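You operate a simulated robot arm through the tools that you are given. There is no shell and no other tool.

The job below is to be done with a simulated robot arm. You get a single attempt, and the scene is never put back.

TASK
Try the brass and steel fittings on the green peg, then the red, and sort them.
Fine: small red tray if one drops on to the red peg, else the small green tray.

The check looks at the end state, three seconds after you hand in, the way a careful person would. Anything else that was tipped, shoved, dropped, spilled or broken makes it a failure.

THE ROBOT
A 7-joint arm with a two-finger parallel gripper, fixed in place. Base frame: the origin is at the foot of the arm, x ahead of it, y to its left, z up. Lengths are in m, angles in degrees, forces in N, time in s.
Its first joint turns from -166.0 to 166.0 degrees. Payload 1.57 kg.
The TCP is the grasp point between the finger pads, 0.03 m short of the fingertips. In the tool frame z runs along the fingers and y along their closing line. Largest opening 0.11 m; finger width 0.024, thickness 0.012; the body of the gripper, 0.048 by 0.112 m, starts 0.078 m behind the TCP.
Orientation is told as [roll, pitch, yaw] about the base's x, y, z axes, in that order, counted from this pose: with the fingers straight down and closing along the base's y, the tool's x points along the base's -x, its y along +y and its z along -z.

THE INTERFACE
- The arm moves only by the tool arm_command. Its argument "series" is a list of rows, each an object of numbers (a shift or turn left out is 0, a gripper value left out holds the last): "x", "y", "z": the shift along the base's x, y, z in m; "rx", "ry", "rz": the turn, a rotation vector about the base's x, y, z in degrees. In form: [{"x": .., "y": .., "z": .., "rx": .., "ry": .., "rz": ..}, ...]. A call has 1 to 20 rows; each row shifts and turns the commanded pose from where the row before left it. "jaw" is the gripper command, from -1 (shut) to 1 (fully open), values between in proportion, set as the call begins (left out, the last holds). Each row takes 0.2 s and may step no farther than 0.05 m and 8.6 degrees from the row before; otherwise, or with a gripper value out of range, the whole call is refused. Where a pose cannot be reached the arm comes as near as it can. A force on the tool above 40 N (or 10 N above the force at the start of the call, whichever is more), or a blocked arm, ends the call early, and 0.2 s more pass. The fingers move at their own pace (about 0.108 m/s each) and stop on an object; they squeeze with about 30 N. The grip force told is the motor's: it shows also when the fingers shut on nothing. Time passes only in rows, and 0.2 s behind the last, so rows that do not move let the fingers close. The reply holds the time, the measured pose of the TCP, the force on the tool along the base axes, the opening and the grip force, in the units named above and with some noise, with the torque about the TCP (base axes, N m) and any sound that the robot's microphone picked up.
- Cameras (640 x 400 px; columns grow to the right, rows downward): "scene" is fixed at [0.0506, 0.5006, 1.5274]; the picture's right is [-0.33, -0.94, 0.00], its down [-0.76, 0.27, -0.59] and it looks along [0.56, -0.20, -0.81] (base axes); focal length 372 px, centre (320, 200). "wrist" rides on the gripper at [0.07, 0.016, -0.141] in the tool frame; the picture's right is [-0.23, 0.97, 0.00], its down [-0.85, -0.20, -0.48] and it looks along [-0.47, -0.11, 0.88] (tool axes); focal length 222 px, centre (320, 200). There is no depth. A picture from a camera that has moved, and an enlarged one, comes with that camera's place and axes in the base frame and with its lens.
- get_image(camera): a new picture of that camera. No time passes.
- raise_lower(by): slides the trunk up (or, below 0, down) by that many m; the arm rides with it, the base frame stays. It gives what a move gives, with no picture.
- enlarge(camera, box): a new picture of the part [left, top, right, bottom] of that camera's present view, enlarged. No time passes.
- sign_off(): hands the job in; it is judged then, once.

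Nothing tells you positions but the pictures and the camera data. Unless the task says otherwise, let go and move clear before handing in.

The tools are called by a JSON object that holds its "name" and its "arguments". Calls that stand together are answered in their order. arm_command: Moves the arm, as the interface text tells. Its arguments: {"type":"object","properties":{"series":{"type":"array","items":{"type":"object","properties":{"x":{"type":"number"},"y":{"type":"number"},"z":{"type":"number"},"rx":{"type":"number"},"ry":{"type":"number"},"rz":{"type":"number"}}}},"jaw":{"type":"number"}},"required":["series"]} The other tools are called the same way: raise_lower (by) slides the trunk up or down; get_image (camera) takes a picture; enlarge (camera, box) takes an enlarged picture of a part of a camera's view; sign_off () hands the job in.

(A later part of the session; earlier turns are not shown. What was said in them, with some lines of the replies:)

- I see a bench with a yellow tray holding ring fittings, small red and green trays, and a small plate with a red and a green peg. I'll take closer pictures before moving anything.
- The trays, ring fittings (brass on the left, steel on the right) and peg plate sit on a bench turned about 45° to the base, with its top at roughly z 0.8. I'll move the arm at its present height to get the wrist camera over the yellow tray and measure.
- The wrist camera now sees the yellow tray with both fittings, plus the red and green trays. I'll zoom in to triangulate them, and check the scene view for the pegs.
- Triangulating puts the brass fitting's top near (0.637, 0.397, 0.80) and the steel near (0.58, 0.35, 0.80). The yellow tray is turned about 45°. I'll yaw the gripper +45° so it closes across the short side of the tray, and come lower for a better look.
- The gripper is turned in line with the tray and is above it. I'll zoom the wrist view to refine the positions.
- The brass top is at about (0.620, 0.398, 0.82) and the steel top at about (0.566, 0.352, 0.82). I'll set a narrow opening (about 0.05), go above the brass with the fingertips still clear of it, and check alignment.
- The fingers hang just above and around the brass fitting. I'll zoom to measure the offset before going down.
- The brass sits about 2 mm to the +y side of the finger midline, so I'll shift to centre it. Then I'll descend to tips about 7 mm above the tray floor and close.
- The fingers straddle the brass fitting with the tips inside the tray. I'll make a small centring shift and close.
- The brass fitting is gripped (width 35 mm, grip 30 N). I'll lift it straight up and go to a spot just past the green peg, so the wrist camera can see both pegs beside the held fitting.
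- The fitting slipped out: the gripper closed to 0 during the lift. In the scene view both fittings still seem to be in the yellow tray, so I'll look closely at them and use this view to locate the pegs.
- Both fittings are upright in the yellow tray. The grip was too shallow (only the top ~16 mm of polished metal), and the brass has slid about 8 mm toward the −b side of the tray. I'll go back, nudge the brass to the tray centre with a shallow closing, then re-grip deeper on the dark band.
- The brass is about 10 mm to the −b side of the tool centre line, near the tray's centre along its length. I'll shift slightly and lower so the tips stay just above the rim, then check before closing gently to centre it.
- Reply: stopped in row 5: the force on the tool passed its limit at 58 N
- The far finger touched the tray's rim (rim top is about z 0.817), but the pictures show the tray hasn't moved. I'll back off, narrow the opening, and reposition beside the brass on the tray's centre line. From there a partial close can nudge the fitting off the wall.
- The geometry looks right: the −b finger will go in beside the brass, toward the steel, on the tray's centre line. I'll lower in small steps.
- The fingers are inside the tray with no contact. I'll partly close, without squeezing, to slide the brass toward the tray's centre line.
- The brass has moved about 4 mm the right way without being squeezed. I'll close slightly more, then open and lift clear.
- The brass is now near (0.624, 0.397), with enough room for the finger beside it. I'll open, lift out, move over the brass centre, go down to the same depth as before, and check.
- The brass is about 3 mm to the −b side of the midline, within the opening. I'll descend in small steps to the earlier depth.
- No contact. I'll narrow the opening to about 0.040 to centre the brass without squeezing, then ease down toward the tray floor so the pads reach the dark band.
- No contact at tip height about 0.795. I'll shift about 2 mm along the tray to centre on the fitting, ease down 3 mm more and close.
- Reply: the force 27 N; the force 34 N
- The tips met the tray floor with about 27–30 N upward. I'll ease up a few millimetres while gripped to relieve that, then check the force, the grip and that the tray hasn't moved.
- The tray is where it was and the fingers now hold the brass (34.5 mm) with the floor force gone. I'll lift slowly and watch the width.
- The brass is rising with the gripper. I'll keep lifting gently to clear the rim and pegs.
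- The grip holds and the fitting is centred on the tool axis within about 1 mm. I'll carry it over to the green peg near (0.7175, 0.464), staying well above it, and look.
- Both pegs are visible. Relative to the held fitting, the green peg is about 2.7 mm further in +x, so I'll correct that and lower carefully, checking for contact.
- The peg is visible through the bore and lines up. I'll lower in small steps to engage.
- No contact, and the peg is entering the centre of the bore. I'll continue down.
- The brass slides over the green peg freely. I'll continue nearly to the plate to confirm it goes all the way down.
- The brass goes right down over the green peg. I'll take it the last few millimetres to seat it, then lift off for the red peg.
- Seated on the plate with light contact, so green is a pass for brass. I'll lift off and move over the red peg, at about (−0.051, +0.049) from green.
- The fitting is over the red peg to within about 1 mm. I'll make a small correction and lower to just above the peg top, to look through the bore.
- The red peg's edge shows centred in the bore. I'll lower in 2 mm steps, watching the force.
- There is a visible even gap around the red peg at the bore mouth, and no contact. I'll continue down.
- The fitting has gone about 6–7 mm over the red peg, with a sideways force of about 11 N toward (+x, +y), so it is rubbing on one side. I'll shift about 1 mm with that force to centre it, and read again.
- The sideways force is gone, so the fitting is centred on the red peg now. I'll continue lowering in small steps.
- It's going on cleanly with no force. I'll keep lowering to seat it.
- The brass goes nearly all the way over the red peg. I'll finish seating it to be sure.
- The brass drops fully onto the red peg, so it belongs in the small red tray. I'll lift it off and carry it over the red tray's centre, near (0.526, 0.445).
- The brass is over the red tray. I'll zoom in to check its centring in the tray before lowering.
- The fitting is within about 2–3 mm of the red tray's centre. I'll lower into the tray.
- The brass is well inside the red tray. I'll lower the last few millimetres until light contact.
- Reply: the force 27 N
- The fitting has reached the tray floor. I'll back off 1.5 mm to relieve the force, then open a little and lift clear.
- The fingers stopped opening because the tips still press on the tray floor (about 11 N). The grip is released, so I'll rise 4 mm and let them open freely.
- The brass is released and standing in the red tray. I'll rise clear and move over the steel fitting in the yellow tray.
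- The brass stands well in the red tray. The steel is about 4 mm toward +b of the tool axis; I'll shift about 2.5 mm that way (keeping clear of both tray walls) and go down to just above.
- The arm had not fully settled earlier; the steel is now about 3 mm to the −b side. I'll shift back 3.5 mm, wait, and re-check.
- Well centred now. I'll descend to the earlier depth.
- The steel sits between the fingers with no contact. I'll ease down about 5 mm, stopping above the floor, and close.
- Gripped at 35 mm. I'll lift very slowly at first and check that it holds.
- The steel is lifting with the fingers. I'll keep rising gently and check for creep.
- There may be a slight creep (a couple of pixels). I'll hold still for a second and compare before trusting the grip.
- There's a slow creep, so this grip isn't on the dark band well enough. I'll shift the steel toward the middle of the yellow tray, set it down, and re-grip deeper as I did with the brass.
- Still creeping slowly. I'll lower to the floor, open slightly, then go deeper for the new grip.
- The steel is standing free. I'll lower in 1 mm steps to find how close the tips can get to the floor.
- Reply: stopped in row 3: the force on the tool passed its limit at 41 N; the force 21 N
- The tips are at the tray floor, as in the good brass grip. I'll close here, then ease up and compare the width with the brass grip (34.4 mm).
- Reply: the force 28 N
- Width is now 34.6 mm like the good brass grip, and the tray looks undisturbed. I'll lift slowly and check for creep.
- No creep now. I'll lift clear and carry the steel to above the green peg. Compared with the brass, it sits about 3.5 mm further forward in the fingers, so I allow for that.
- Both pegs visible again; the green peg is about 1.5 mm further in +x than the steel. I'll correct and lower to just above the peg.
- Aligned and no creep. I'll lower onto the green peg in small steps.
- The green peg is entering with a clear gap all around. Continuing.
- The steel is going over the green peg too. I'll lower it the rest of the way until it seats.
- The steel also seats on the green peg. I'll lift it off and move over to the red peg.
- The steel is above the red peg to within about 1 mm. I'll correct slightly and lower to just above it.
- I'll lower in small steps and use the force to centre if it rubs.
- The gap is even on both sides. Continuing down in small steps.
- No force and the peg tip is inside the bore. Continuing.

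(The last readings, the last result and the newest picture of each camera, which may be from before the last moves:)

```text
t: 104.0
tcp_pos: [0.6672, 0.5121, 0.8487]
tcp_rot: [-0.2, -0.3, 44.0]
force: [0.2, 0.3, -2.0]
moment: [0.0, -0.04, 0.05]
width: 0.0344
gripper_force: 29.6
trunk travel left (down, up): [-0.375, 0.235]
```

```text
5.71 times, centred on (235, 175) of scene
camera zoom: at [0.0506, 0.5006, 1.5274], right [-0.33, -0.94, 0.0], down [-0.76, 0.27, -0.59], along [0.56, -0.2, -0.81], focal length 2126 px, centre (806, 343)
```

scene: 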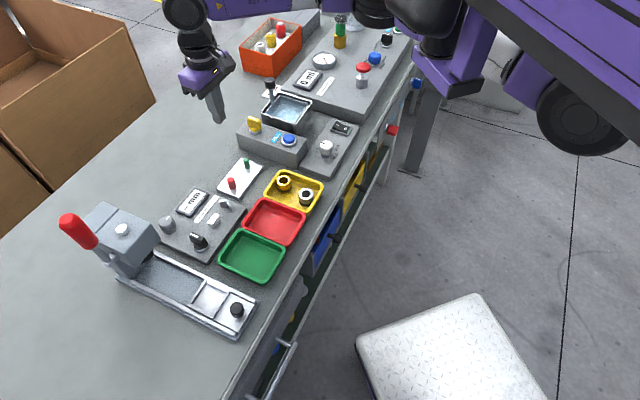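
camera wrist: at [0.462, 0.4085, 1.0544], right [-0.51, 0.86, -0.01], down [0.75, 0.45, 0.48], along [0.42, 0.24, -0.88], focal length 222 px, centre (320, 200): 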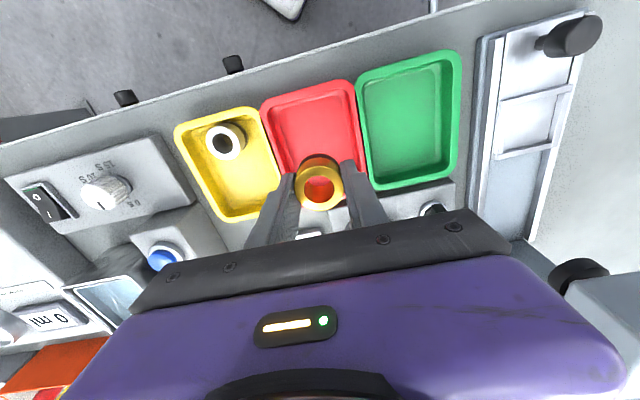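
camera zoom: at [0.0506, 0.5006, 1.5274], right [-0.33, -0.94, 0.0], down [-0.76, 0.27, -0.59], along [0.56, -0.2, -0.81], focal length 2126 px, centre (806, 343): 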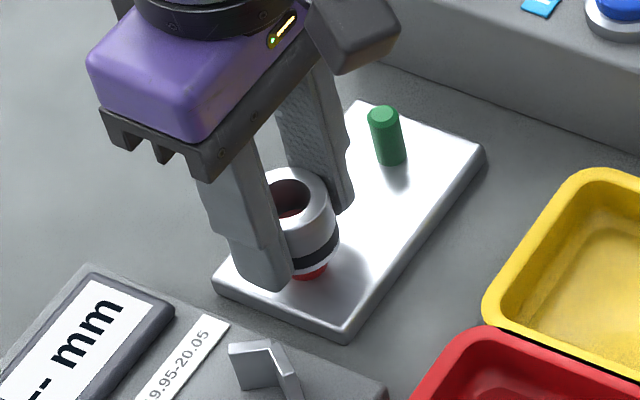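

Still no force; the steel is sliding over the red peg as well. I'll continue down to see whether it seats.

{"name": "arm_command", "arguments": {"series": [{"z": -0.002}, {"z": -0.002}, {"z": -0.002}, {}]}}

{"name": "arm_command", "arguments": {"series": [{"z": -0.002}, {"z": -0.002}, {}]}}

{"name": "enlarge", "arguments": {"camera": "wrist", "box": [250, 130, 390, 220]}}

{"name": "enlarge", "arguments": {"camera": "scene", "box": [200, 140, 270, 210]}}

```text
t: 105.0
tcp_pos: [0.668, 0.5141, 0.8418]
tcp_rot: [-0.4, -0.3, 44.0]
force: [0.2, 0.1, -1.0]
moment: [0.01, 0.02, 0.02]
width: 0.0342
gripper_force: 29.6
trunk travel left (down, up): [-0.375, 0.235]
```

```text
t: 105.8
tcp_pos: [0.6672, 0.5132, 0.8381]
tcp_rot: [-0.4, -0.4, 44.0]
force: [-0.1, -0.3, -1.2]
moment: [0.0, 0.01, -0.01]
width: 0.0343
gripper_force: 29.7
trunk travel left (down, up): [-0.375, 0.235]
```

```text
4.44 times, centred on (320, 175) of wrist
camera zoom: at [0.6045, 0.4759, 0.9779], right [-0.51, 0.86, 0.0], down [0.75, 0.45, 0.48], along [0.42, 0.25, -0.87], focal length 987 px, centre (320, 311)
```

zoom: 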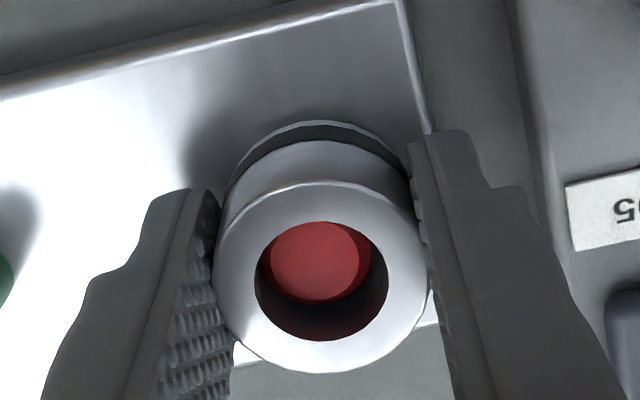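

```text
5.71 times, centred on (235, 175) of scene
camera zoom: at [0.0506, 0.5006, 1.5274], right [-0.33, -0.94, 0.0], down [-0.76, 0.27, -0.59], along [0.56, -0.2, -0.81], focal length 2126 px, centre (806, 343)
```

zoom: 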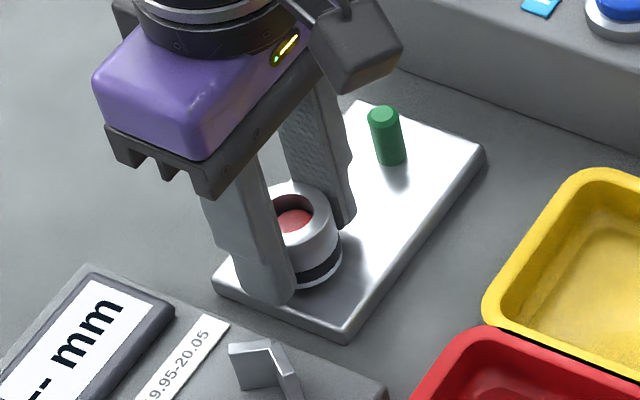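

Nearly seated on red. I'll finish the last few millimetres to confirm.

{"name": "arm_command", "arguments": {"series": [{"z": -0.0015}, {"z": -0.0015}, {"z": -0.001}, {}]}}

{"name": "arm_command", "arguments": {"series": [{"z": -0.001}, {}]}}

{"name": "enlarge", "arguments": {"camera": "scene", "box": [200, 140, 270, 210]}}

```text
t: 106.8
tcp_pos: [0.6681, 0.5129, 0.8341]
tcp_rot: [-0.4, -0.4, 44.0]
force: [0.4, -0.4, -0.7]
moment: [0.02, -0.02, 0.02]
width: 0.0341
gripper_force: 29.8
trunk travel left (down, up): [-0.375, 0.235]
```

```text
t: 107.3
tcp_pos: [0.6674, 0.5134, 0.8328]
tcp_rot: [-0.2, -0.3, 44.0]
force: [0.3, 0.7, 4.3]
moment: [0.08, 0.08, -0.01]
width: 0.0342
gripper_force: 30.0
trunk travel left (down, up): [-0.375, 0.235]
```

```text
5.71 times, centred on (235, 175) of scene
camera zoom: at [0.0506, 0.5006, 1.5274], right [-0.33, -0.94, 0.0], down [-0.76, 0.27, -0.59], along [0.56, -0.2, -0.81], focal length 2126 px, centre (806, 343)
```

zoom: 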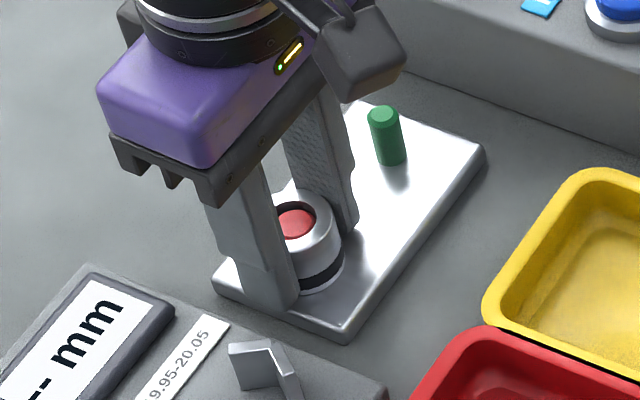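

The steel also seats fully on the red peg, so both fittings belong in the red tray. The brass stands in that tray's middle and leaves no room beside it. I'll leave the steel standing on the red peg for the moment, go and move the brass toward one end, then come back.

{"name": "arm_command", "arguments": {"series": [{"z": 0.0005}, {}, {}], "jaw": -0.2}}

{"name": "enlarge", "arguments": {"camera": "wrist", "box": [240, 110, 400, 220]}}

{"name": "enlarge", "arguments": {"camera": "scene", "box": [200, 140, 270, 210]}}

```text
t: 108.2
tcp_pos: [0.6682, 0.5125, 0.8329]
tcp_rot: [-0.3, -0.4, 44.0]
force: [-0.7, 0.3, 0.2]
moment: [0.02, -0.02, 0.03]
width: 0.0442
gripper_force: 0.1
trunk travel left (down, up): [-0.375, 0.235]
```

```text
3.64 times, centred on (320, 165) of wrist
camera zoom: at [0.605, 0.4755, 0.9729], right [-0.51, 0.86, 0.0], down [0.75, 0.45, 0.48], along [0.42, 0.25, -0.87], focal length 808 px, centre (320, 327)
```

zoom: 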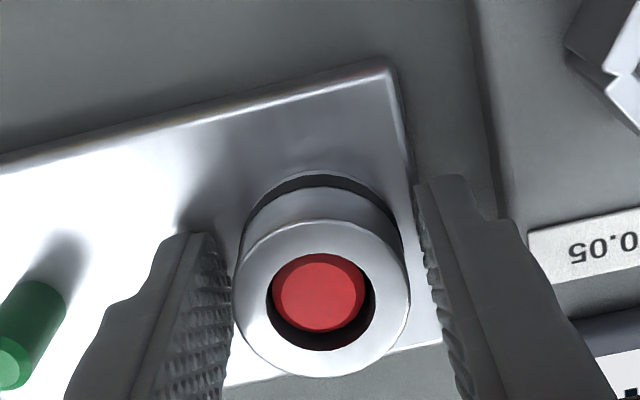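

```text
5.71 times, centred on (235, 175) of scene
camera zoom: at [0.0506, 0.5006, 1.5274], right [-0.33, -0.94, 0.0], down [-0.76, 0.27, -0.59], along [0.56, -0.2, -0.81], focal length 2126 px, centre (806, 343)
```

zoom: 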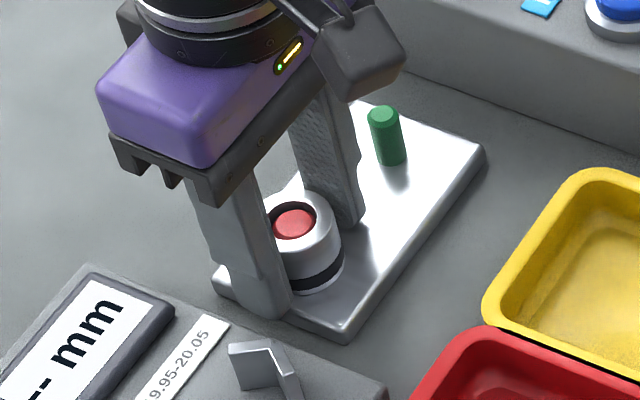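

The steel stands seated on the red peg on its own. I'll rise straight up and go over the brass in the red tray.

{"name": "arm_command", "arguments": {"series": [{"z": 0.005}, {"z": 0.01}, {"z": 0.015}, {"z": 0.02}, {"z": 0.02}, {"z": 0.01}, {"x": -0.0205, "y": -0.0097}, {"x": -0.0205, "y": -0.0097}, {"x": -0.0205, "y": -0.0097}, {"x": -0.0205, "y": -0.0097}, {"x": -0.0205, "y": -0.0097}, {"x": -0.02, "y": -0.0095}, {"x": -0.0196, "y": -0.0089}, {"z": -0.02}, {"z": -0.015}, {}, {}, {}], "jaw": -0.16}}

{"name": "enlarge", "arguments": {"camera": "wrist", "box": [220, 60, 420, 230]}}

{"name": "enlarge", "arguments": {"camera": "scene", "box": [205, 140, 325, 260]}}

```text
t: 112.0
tcp_pos: [0.5272, 0.4459, 0.8786]
tcp_rot: [-0.2, -0.3, 44.0]
force: [0.1, 0.3, 0.2]
moment: [-0.02, 0.04, -0.02]
width: 0.0463
gripper_force: 0.1
trunk travel left (down, up): [-0.375, 0.235]
```

```text
2.35 times, centred on (320, 145) of wrist
camera zoom: at [0.4642, 0.4081, 1.0183], right [-0.51, 0.86, 0.0], down [0.75, 0.45, 0.48], along [0.42, 0.25, -0.87], focal length 523 px, centre (320, 329)
```

zoom: 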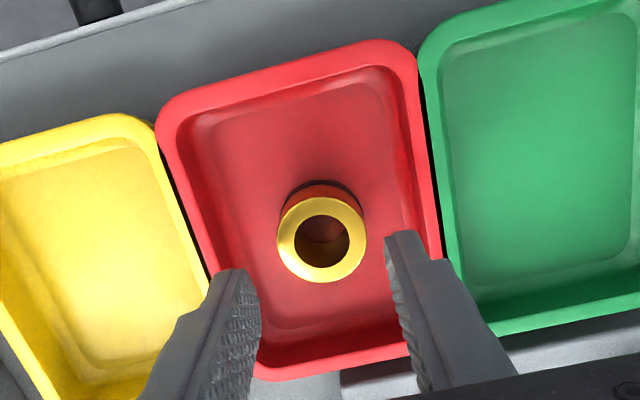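

```text
3.33 times, centred on (265, 200) of scene
camera zoom: at [0.0506, 0.5006, 1.5274], right [-0.33, -0.94, 0.0], down [-0.76, 0.27, -0.59], along [0.56, -0.2, -0.81], focal length 1240 px, centre (503, 200)
```

zoom: 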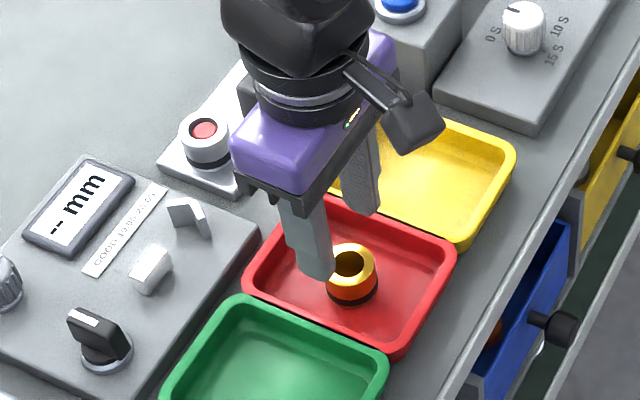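

The view shows the brass near the red tray's centre and about 4.5 mm behind the tool axis. I'll centre on it and go down around it.

{"name": "arm_command", "arguments": {"series": [{"x": -0.0032, "y": -0.0031}, {}, {"z": -0.012}, {"z": -0.012}, {"z": -0.012}, {"z": -0.01}, {"z": -0.004}, {}, {}]}}

{"name": "enlarge", "arguments": {"camera": "wrist", "box": [240, 100, 400, 220]}}

```text
t: 114.0
tcp_pos: [0.5234, 0.4429, 0.8287]
tcp_rot: [-0.3, -0.4, 44.1]
force: [-1.0, -0.1, 0.3]
moment: [-0.02, 0.02, 0.0]
width: 0.0464
gripper_force: 0.0
trunk travel left (down, up): [-0.375, 0.235]
```

```text
3.33 times, centred on (320, 160) of wrist
camera zoom: at [0.4601, 0.4064, 0.9693], right [-0.51, 0.86, 0.0], down [0.75, 0.45, 0.48], along [0.42, 0.25, -0.87], focal length 740 px, centre (320, 333)
```

zoom: 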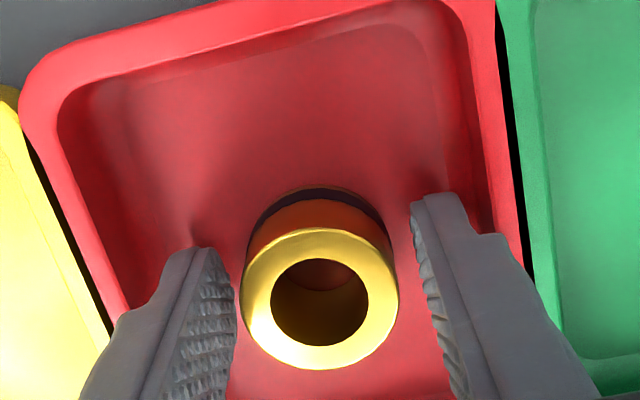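

Centred. I'll go down 3 mm more and close on the brass.

{"name": "arm_command", "arguments": {"series": [{"z": -0.0015}, {"z": -0.0015}, {}]}}

{"name": "arm_command", "arguments": {"series": [{}, {}, {}], "jaw": -1}}

{"name": "arm_command", "arguments": {"series": [{"z": 0.002}, {"z": 0.002}, {"z": 0.002}, {}]}}

{"name": "enlarge", "arguments": {"camera": "wrist", "box": [240, 100, 400, 220]}}

```text
t: 114.8
tcp_pos: [0.5242, 0.4438, 0.8259]
tcp_rot: [-0.3, -0.4, 44.0]
force: [0.5, 0.3, 0.0]
moment: [0.01, 0.01, 0.01]
width: 0.0463
gripper_force: 0.0
trunk travel left (down, up): [-0.375, 0.235]
```

```text
t: 115.5
tcp_pos: [0.5227, 0.442, 0.8254]
tcp_rot: [-0.3, -0.3, 44.0]
force: [-0.3, 0.4, 1.1]
moment: [-0.02, 0.03, -0.02]
width: 0.0342
gripper_force: 30.1
trunk travel left (down, up): [-0.375, 0.235]
```

```text
t: 116.5
tcp_pos: [0.5221, 0.4424, 0.8315]
tcp_rot: [-0.3, -0.2, 44.0]
force: [0.4, -0.3, -1.1]
moment: [0.03, 0.03, 0.02]
width: 0.0342
gripper_force: 30.0
trunk travel left (down, up): [-0.375, 0.235]
```

```text
3.33 times, centred on (320, 160) of wrist
camera zoom: at [0.4594, 0.4049, 0.9715], right [-0.51, 0.86, 0.0], down [0.75, 0.45, 0.48], along [0.42, 0.25, -0.87], focal length 740 px, centre (320, 333)
```

zoom: 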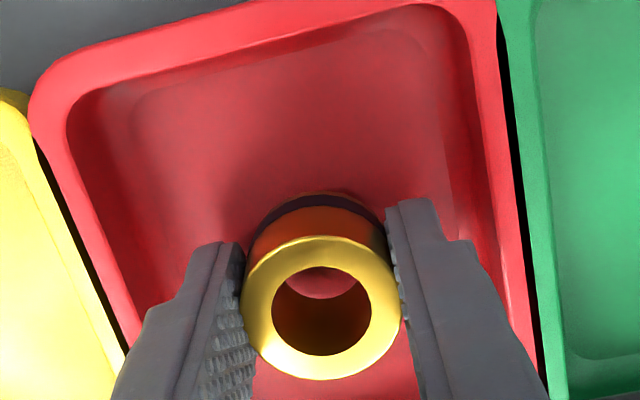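

Held. I'll carry the brass about 26 mm toward the far end of the red tray and set it down.

{"name": "arm_command", "arguments": {"series": [{"x": 0.0035, "y": 0.0033}, {"x": 0.0045, "y": 0.0044}, {"x": 0.0045, "y": 0.0044}, {"x": 0.004, "y": 0.0039}, {"x": 0.0022, "y": 0.0021}, {}, {}]}}

{"name": "enlarge", "arguments": {"camera": "wrist", "box": [240, 100, 400, 220]}}

{"name": "enlarge", "arguments": {"camera": "scene", "box": [235, 170, 325, 260]}}

```text
t: 118.2
tcp_pos: [0.5411, 0.462, 0.8309]
tcp_rot: [-0.3, -0.3, 44.0]
force: [-0.5, 0.6, -1.0]
moment: [0.0, 0.02, -0.01]
width: 0.0342
gripper_force: 29.3
trunk travel left (down, up): [-0.375, 0.235]
```

```text
3.33 times, centred on (320, 160) of wrist
camera zoom: at [0.4784, 0.4238, 0.9711], right [-0.51, 0.86, 0.0], down [0.75, 0.45, 0.48], along [0.42, 0.25, -0.87], focal length 740 px, centre (320, 333)
```

zoom: 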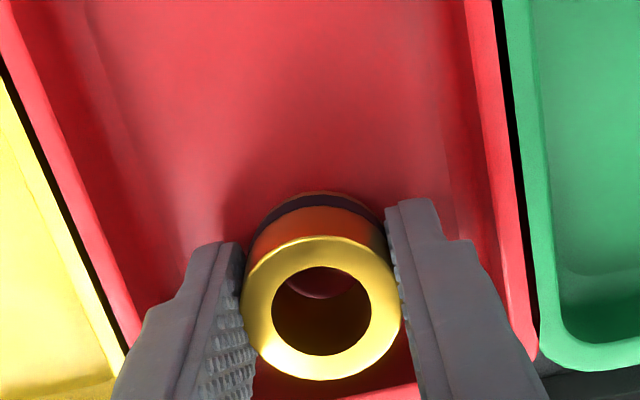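

```text
4.44 times, centred on (280, 215) of scene
camera zoom: at [0.0506, 0.5006, 1.5274], right [-0.33, -0.94, 0.0], down [-0.76, 0.27, -0.59], along [0.56, -0.2, -0.81], focal length 1653 px, centre (498, 133)
```

zoom: 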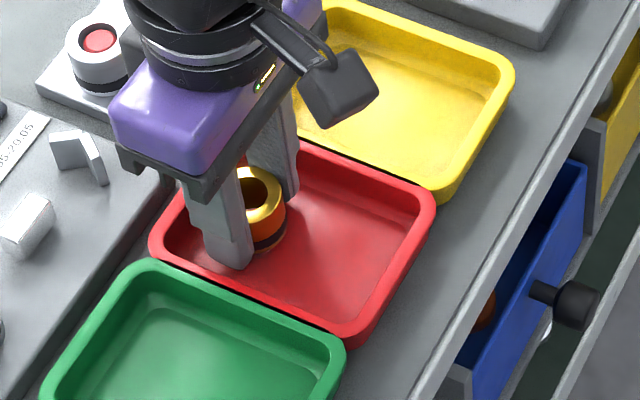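

Good position with space left in front. I'll lower until light contact and release.

{"name": "arm_command", "arguments": {"series": [{"z": -0.0015}, {"z": -0.0015}, {"z": -0.001}, {}]}}

{"name": "arm_command", "arguments": {"series": [{"z": -0.001}, {}]}}

```text
t: 119.2
tcp_pos: [0.5397, 0.4615, 0.8269]
tcp_rot: [-0.2, -0.4, 44.0]
force: [-0.2, 0.0, -1.3]
moment: [0.06, 0.02, -0.01]
width: 0.0342
gripper_force: 30.2
trunk travel left (down, up): [-0.375, 0.235]
```

```text
t: 119.8
tcp_pos: [0.5418, 0.4608, 0.826]
tcp_rot: [-0.5, -0.3, 44.0]
force: [0.2, 0.3, -1.8]
moment: [0.01, 0.0, -0.01]
width: 0.0343
gripper_force: 30.2
trunk travel left (down, up): [-0.375, 0.235]
```

{"name": "arm_command", "arguments": {"series": [{"z": -0.0007}, {}]}}

{"name": "arm_command", "arguments": {"series": [{}, {}, {}], "jaw": -0.2}}

{"name": "enlarge", "arguments": {"camera": "wrist", "box": [240, 100, 400, 220]}}

```text
t: 120.3
tcp_pos: [0.5417, 0.4624, 0.825]
tcp_rot: [-0.3, -0.4, 44.0]
force: [-1.5, -0.4, 3.4]
moment: [0.05, 0.15, 0.02]
width: 0.0343
gripper_force: 30.5
trunk travel left (down, up): [-0.375, 0.235]
```

```text
t: 121.2
tcp_pos: [0.5411, 0.4619, 0.8261]
tcp_rot: [-0.3, -0.3, 44.0]
force: [0.7, -1.2, -0.7]
moment: [-0.02, 0.0, -0.02]
width: 0.0443
gripper_force: 0.1
trunk travel left (down, up): [-0.375, 0.235]
```

```text
3.33 times, centred on (320, 160) of wrist
camera zoom: at [0.4788, 0.4241, 0.9652], right [-0.51, 0.86, 0.0], down [0.75, 0.45, 0.48], along [0.42, 0.25, -0.87], focal length 740 px, centre (320, 333)
```

zoom: 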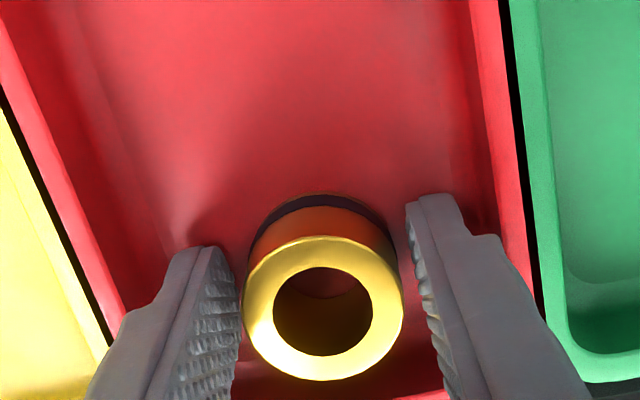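

Released. I'll rise and return to the steel on the red peg.

{"name": "arm_command", "arguments": {"series": [{"z": 0.005}, {"z": 0.013}, {"z": 0.02}, {"z": 0.02}, {"z": 0.02}, {"z": 0.01}, {"x": 0.0181, "y": 0.0074}, {"x": 0.0181, "y": 0.0074}, {"x": 0.0181, "y": 0.0074}, {"x": 0.0181, "y": 0.0074}, {"x": 0.0181, "y": 0.0074}, {"x": 0.0181, "y": 0.0074}, {"x": 0.018, "y": 0.0075}, {"z": -0.015}, {"z": -0.01}, {}, {}, {}]}}

{"name": "enlarge", "arguments": {"camera": "wrist", "box": [220, 80, 420, 230]}}

{"name": "enlarge", "arguments": {"camera": "scene", "box": [200, 130, 320, 260]}}

```text
t: 125.0
tcp_pos: [0.6662, 0.5122, 0.887]
tcp_rot: [-0.3, -0.3, 44.0]
force: [-0.5, 0.7, 0.7]
moment: [-0.04, -0.02, 0.03]
width: 0.0438
gripper_force: 0.0
trunk travel left (down, up): [-0.375, 0.235]
```

```text
2.67 times, centred on (320, 155) of wrist
camera zoom: at [0.6035, 0.4754, 1.0276], right [-0.51, 0.86, 0.0], down [0.75, 0.45, 0.48], along [0.42, 0.25, -0.87], focal length 592 px, centre (320, 320)
```

zoom: 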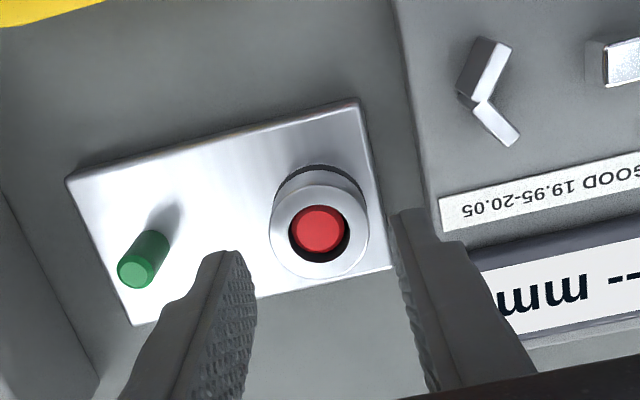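

```text
3.08 times, centred on (260, 195) of scene
camera zoom: at [0.0506, 0.5006, 1.5274], right [-0.33, -0.94, 0.0], down [-0.76, 0.27, -0.59], along [0.56, -0.2, -0.81], focal length 1145 px, centre (505, 215)
```

zoom: 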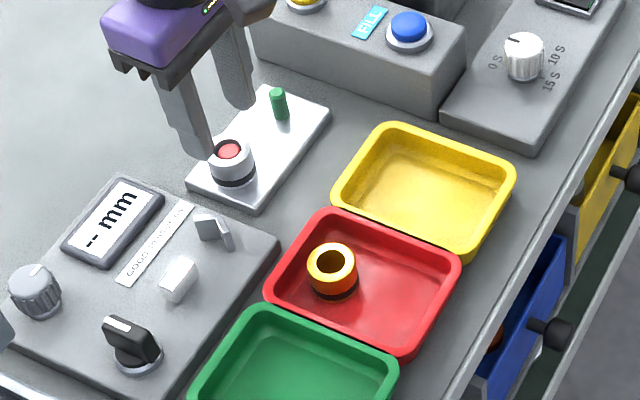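

The brass sits at the far end of the red tray and the steel is centred below the gripper. I'll descend around it.

{"name": "arm_command", "arguments": {"series": [{"z": -0.012}, {"z": -0.012}, {"z": -0.012}, {"z": -0.01}, {"z": -0.005}, {"z": -0.0025}, {}, {}]}}

{"name": "enlarge", "arguments": {"camera": "wrist", "box": [240, 110, 400, 220]}}

```text
t: 126.8
tcp_pos: [0.6672, 0.5132, 0.835]
tcp_rot: [-0.4, -0.4, 43.9]
force: [0.0, 0.4, 0.7]
moment: [0.02, -0.05, 0.02]
width: 0.0441
gripper_force: 0.1
trunk travel left (down, up): [-0.375, 0.235]
```

```text
3.64 times, centred on (320, 165) of wrist
camera zoom: at [0.6049, 0.4759, 0.9751], right [-0.51, 0.86, 0.0], down [0.75, 0.45, 0.48], along [0.42, 0.25, -0.87], focal length 808 px, centre (320, 327)
```

zoom: 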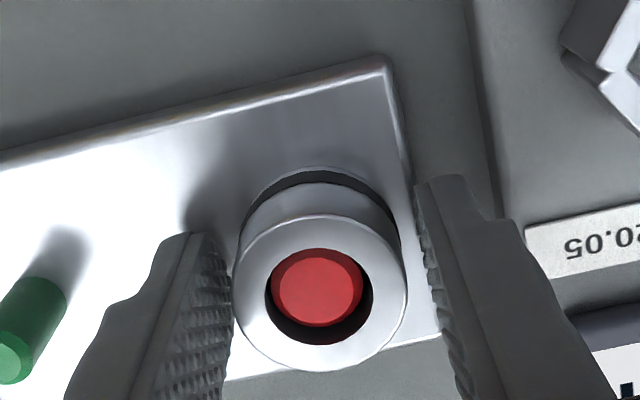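

Around the steel with even gaps. I'll lower 1.5 mm more and close.

{"name": "arm_command", "arguments": {"series": [{"z": -0.001}, {"z": -0.0008}, {}]}}

{"name": "arm_command", "arguments": {"series": [{}, {}, {}], "jaw": -1}}

{"name": "arm_command", "arguments": {"series": [{"z": 0.002}, {"z": 0.003}, {"z": 0.003}, {}]}}

{"name": "enlarge", "arguments": {"camera": "wrist", "box": [250, 130, 390, 220]}}

```text
t: 127.5
tcp_pos: [0.6674, 0.5127, 0.833]
tcp_rot: [-0.4, -0.4, 44.0]
force: [-0.6, -1.5, 0.1]
moment: [-0.02, 0.02, 0.0]
width: 0.0436
gripper_force: 0.0
trunk travel left (down, up): [-0.375, 0.235]
```

```text
t: 128.3
tcp_pos: [0.6674, 0.5133, 0.8335]
tcp_rot: [-0.3, -0.4, 44.0]
force: [0.4, 0.8, 2.0]
moment: [0.05, 0.03, -0.03]
width: 0.0344
gripper_force: 29.9
trunk travel left (down, up): [-0.375, 0.235]
```

```text
t: 129.3
tcp_pos: [0.6681, 0.5127, 0.8391]
tcp_rot: [-0.3, -0.3, 44.0]
force: [-0.4, 0.8, -2.3]
moment: [0.01, -0.02, 0.03]
width: 0.0346
gripper_force: 30.0
trunk travel left (down, up): [-0.375, 0.235]
```

```text
4.44 times, centred on (320, 175) of wrist
camera zoom: at [0.6044, 0.4758, 0.9797], right [-0.51, 0.86, 0.0], down [0.75, 0.45, 0.48], along [0.42, 0.25, -0.87], focal length 987 px, centre (320, 311)
```

zoom: 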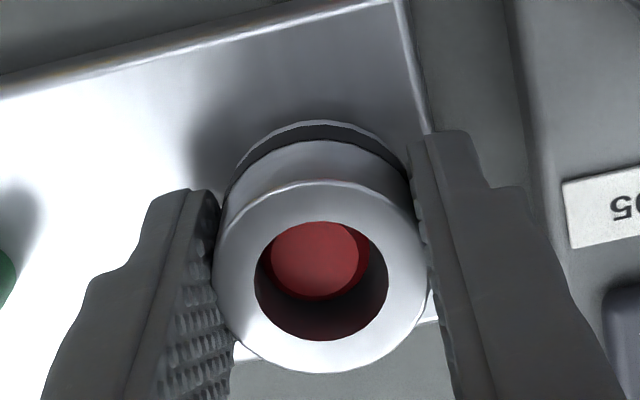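

Held well. I'll lift off the peg and carry it over the near end of the red tray.

{"name": "arm_command", "arguments": {"series": [{"z": 0.005}, {"z": 0.008}, {"z": 0.01}, {"z": 0.012}, {"z": 0.012}, {"z": 0.012}, {"z": 0.01}, {"z": 0.006}, {"x": -0.012, "y": -0.0063}, {"x": -0.02, "y": -0.0105}, {"x": -0.0215, "y": -0.0112}, {"x": -0.0215, "y": -0.0112}, {"x": -0.0215, "y": -0.0112}, {"x": -0.0215, "y": -0.0112}, {"x": -0.02, "y": -0.0105}, {"x": -0.014, "y": -0.0074}, {"x": -0.007, "y": -0.0037}, {}, {}, {}]}}

{"name": "enlarge", "arguments": {"camera": "wrist", "box": [220, 60, 420, 230]}}

{"name": "enlarge", "arguments": {"camera": "scene", "box": [215, 150, 325, 260]}}

```text
t: 133.6
tcp_pos: [0.5065, 0.4287, 0.9165]
tcp_rot: [-0.3, -0.5, 44.0]
force: [1.1, 0.2, -2.3]
moment: [-0.02, 0.01, -0.02]
width: 0.0345
gripper_force: 30.3
trunk travel left (down, up): [-0.375, 0.235]
```

```text
2.35 times, centred on (320, 145) of wrist
camera zoom: at [0.4441, 0.3916, 1.0567], right [-0.51, 0.86, 0.0], down [0.75, 0.45, 0.48], along [0.42, 0.25, -0.87], focal length 523 px, centre (320, 329)
```

zoom: 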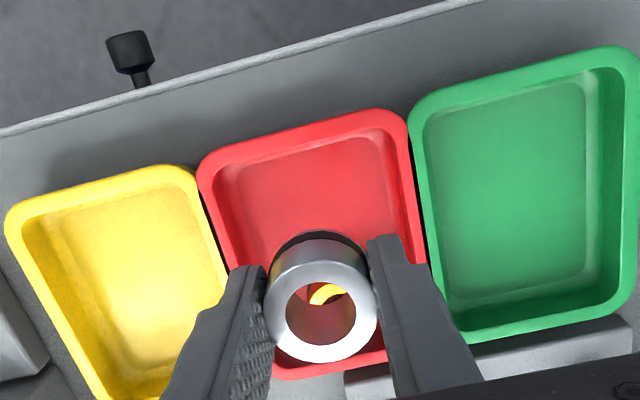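

```text
3.64 times, centred on (270, 205) of scene
camera zoom: at [0.0506, 0.5006, 1.5274], right [-0.33, -0.94, 0.0], down [-0.76, 0.27, -0.59], along [0.56, -0.2, -0.81], focal length 1353 px, centre (502, 182)
```

zoom: 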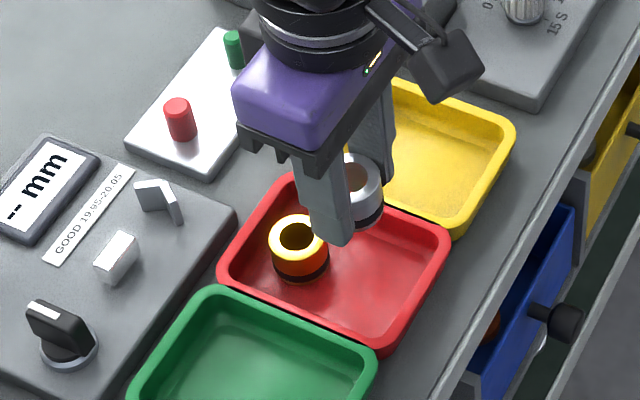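

The steel is over the near end of the tray, with about 10 mm clear on both sides. I'll lower it in.

{"name": "arm_command", "arguments": {"series": [{"z": -0.01}, {"z": -0.012}, {"z": -0.012}, {"z": -0.012}, {"z": -0.012}, {"z": -0.01}, {"z": -0.008}, {"z": -0.006}, {"z": -0.003}, {}, {}]}}

{"name": "enlarge", "arguments": {"camera": "wrist", "box": [230, 90, 410, 230]}}

{"name": "enlarge", "arguments": {"camera": "scene", "box": [225, 170, 325, 260]}}

```text
t: 135.9
tcp_pos: [0.5096, 0.4281, 0.8322]
tcp_rot: [-0.2, -0.3, 44.0]
force: [0.7, -0.8, -1.7]
moment: [0.02, 0.0, 0.04]
width: 0.0342
gripper_force: 29.8
trunk travel left (down, up): [-0.375, 0.235]
```

```text
2.86 times, centred on (320, 160) of wrist
camera zoom: at [0.4459, 0.3913, 0.972], right [-0.51, 0.86, 0.0], down [0.75, 0.45, 0.48], along [0.42, 0.25, -0.87], focal length 635 px, centre (320, 314)
```

zoom: 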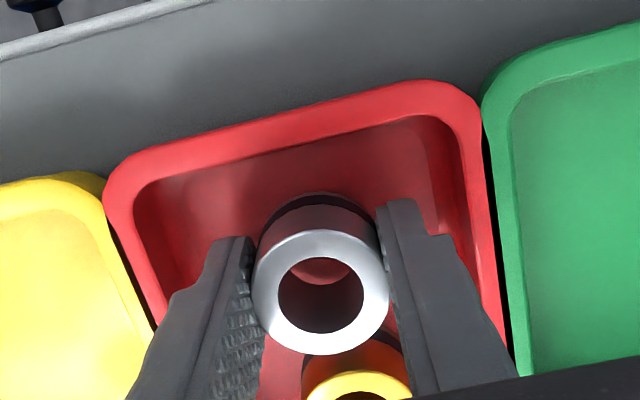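

```text
4.44 times, centred on (275, 215) of scene
camera zoom: at [0.0506, 0.5006, 1.5274], right [-0.33, -0.94, 0.0], down [-0.76, 0.27, -0.59], along [0.56, -0.2, -0.81], focal length 1653 px, centre (520, 133)
```

zoom: 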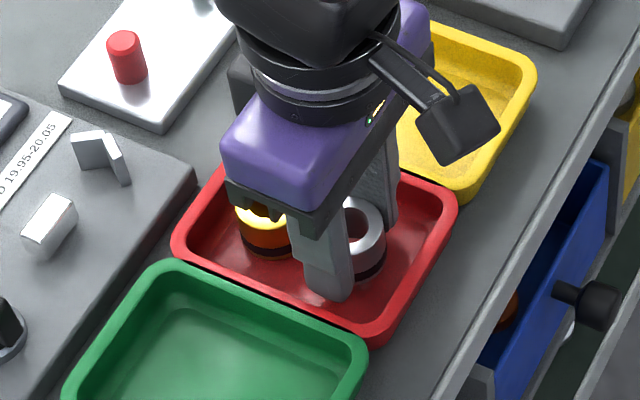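

Clear of the brass and the walls. I'll lower the last few millimetres to light contact and release.

{"name": "arm_command", "arguments": {"series": [{"z": -0.0015}, {"z": -0.0015}, {"z": -0.0015}, {}]}}

{"name": "arm_command", "arguments": {"series": [{"z": -0.0008}, {}]}}

{"name": "arm_command", "arguments": {"series": [{"z": -0.0008}, {}]}}

```text
t: 136.9
tcp_pos: [0.5095, 0.4279, 0.8276]
tcp_rot: [-0.4, -0.3, 43.9]
force: [0.7, -0.1, -0.7]
moment: [0.03, 0.04, -0.03]
width: 0.0342
gripper_force: 29.9
trunk travel left (down, up): [-0.375, 0.235]
```

```text
t: 137.6
tcp_pos: [0.5087, 0.4302, 0.8259]
tcp_rot: [-0.3, -0.3, 43.9]
force: [0.5, -0.4, -1.0]
moment: [0.02, 0.02, -0.01]
width: 0.0342
gripper_force: 30.3
trunk travel left (down, up): [-0.375, 0.235]
```

```text
t: 138.2
tcp_pos: [0.5095, 0.429, 0.8259]
tcp_rot: [-0.4, -0.2, 44.0]
force: [0.7, 0.8, -0.8]
moment: [-0.02, 0.06, 0.0]
width: 0.0344
gripper_force: 29.8
trunk travel left (down, up): [-0.375, 0.235]
```

{"name": "arm_command", "arguments": {"series": [{"z": -0.0007}, {}]}}

{"name": "arm_command", "arguments": {"series": [{}, {}, {}], "jaw": -0.2}}

{"name": "enlarge", "arguments": {"camera": "wrist", "box": [230, 90, 410, 230]}}

```text
t: 138.8
tcp_pos: [0.5097, 0.4286, 0.8248]
tcp_rot: [-0.3, -0.4, 44.0]
force: [1.3, 0.9, 4.7]
moment: [0.06, 0.03, -0.01]
width: 0.0342
gripper_force: 30.3
trunk travel left (down, up): [-0.375, 0.235]
```

```text
t: 139.6
tcp_pos: [0.5077, 0.4285, 0.8238]
tcp_rot: [-0.2, -0.3, 44.0]
force: [-0.1, 0.0, 0.0]
moment: [-0.01, 0.02, 0.01]
width: 0.0438
gripper_force: 0.1
trunk travel left (down, up): [-0.375, 0.235]
```

```text
2.86 times, centred on (320, 160) of wrist
camera zoom: at [0.4458, 0.3912, 0.9644], right [-0.51, 0.86, 0.0], down [0.75, 0.45, 0.48], along [0.42, 0.25, -0.87], focal length 635 px, centre (320, 314)
```

zoom: 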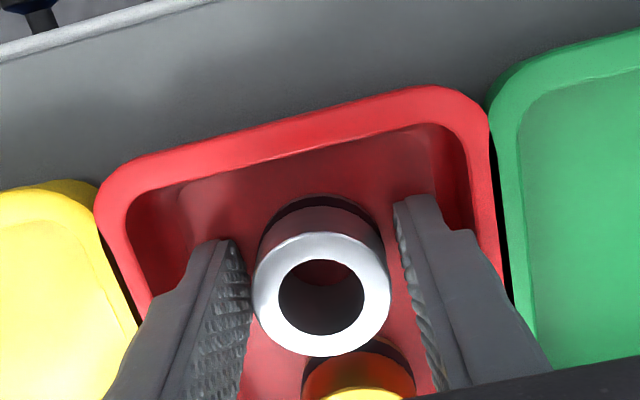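

The steel is released and standing in the red tray. I'll rise straight up, move back toward the starting area and inspect everything.

{"name": "arm_command", "arguments": {"series": [{"z": 0.005}, {"z": 0.01}, {"z": 0.02}, {"z": 0.03}, {"z": 0.04}, {"z": 0.04}, {"z": 0.04}, {"z": 0.03}, {"z": 0.03}, {"x": -0.03, "y": -0.02}, {"x": -0.04, "y": -0.02}, {"x": -0.04, "y": -0.02}, {"x": -0.04, "y": -0.01}, {}, {}]}}

{"name": "get_image", "arguments": {"camera": "scene"}}

{"name": "enlarge", "arguments": {"camera": "scene", "box": [200, 140, 340, 290]}}

{"name": "enlarge", "arguments": {"camera": "scene", "box": [235, 185, 315, 255]}}

```text
t: 142.9
tcp_pos: [0.3835, 0.385, 1.0689]
tcp_rot: [0.7, 1.0, 36.9]
force: [-0.7, 0.9, -1.0]
moment: [0.02, -0.02, -0.01]
width: 0.0439
gripper_force: 0.0
trunk travel left (down, up): [-0.375, 0.235]
stopped in row 15: the arm was blocked; the commanded pose is now the measured one
```

```text
taken
```

scene: 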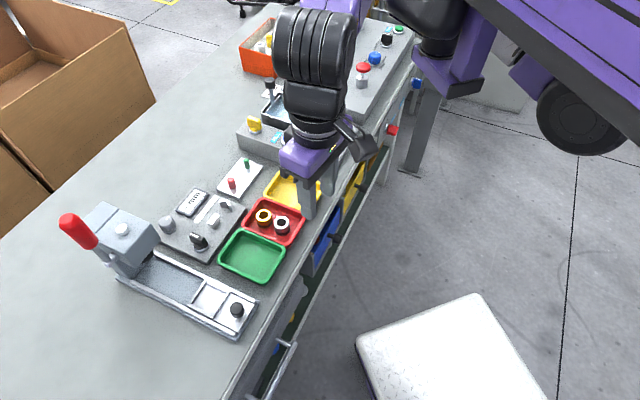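

```text
2.67 times, centred on (270, 215) of scene
camera zoom: at [0.0506, 0.5006, 1.5274], right [-0.33, -0.94, 0.0], down [-0.76, 0.27, -0.59], along [0.56, -0.2, -0.81], focal length 992 px, centre (453, 160)
```

zoom: 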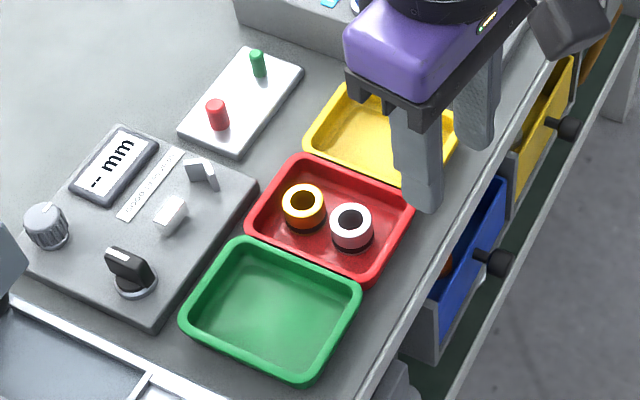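

```text
5.71 times, centred on (275, 220) of scene
camera zoom: at [0.0506, 0.5006, 1.5274], right [-0.33, -0.94, 0.0], down [-0.76, 0.27, -0.59], along [0.56, -0.2, -0.81], focal length 2126 px, centre (577, 86)
```

zoom: 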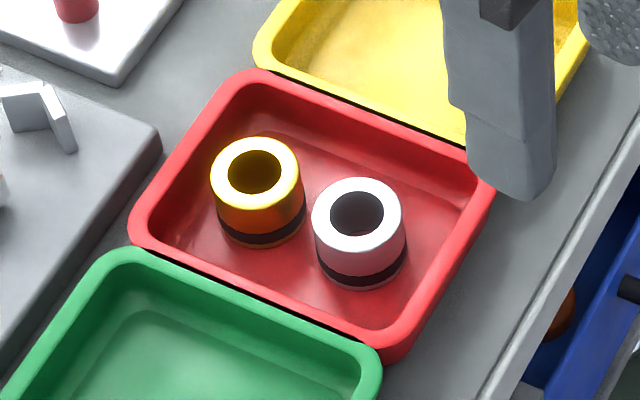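

Both fittings stand upright in the small red tray. The trays, peg plate and gauge look unmoved compared with the first picture, and the gripper is open and well clear. The last "blocked" stop was a reach limit with no contact force. Brass and steel each went fully down over the green peg and then the red peg, so the red tray is right for both, and I'm handing in.

{"name": "sign_off", "arguments": {}}

```text
The job is handed in.
```

I tried both fittings on the green peg and then the red. Each seated fully on both, so brass and steel are both standing upright in the small red tray. The green tray stays empty, and I've handed the job in.

- **Slipped grip:** my first grip on the brass was too shallow and it slipped out. It stayed upright in the yellow tray and slid about 8 mm.
- **Finger contact:** a finger pressed briefly on the yellow tray's rim at 58 N, and the fingertips later touched the tray floors at up to about 41 N.
- **Final check:** in the last pictures the trays, peg plate and gauge look where they started. The arm hid part of the tank area behind them. The gripper is open and clear.
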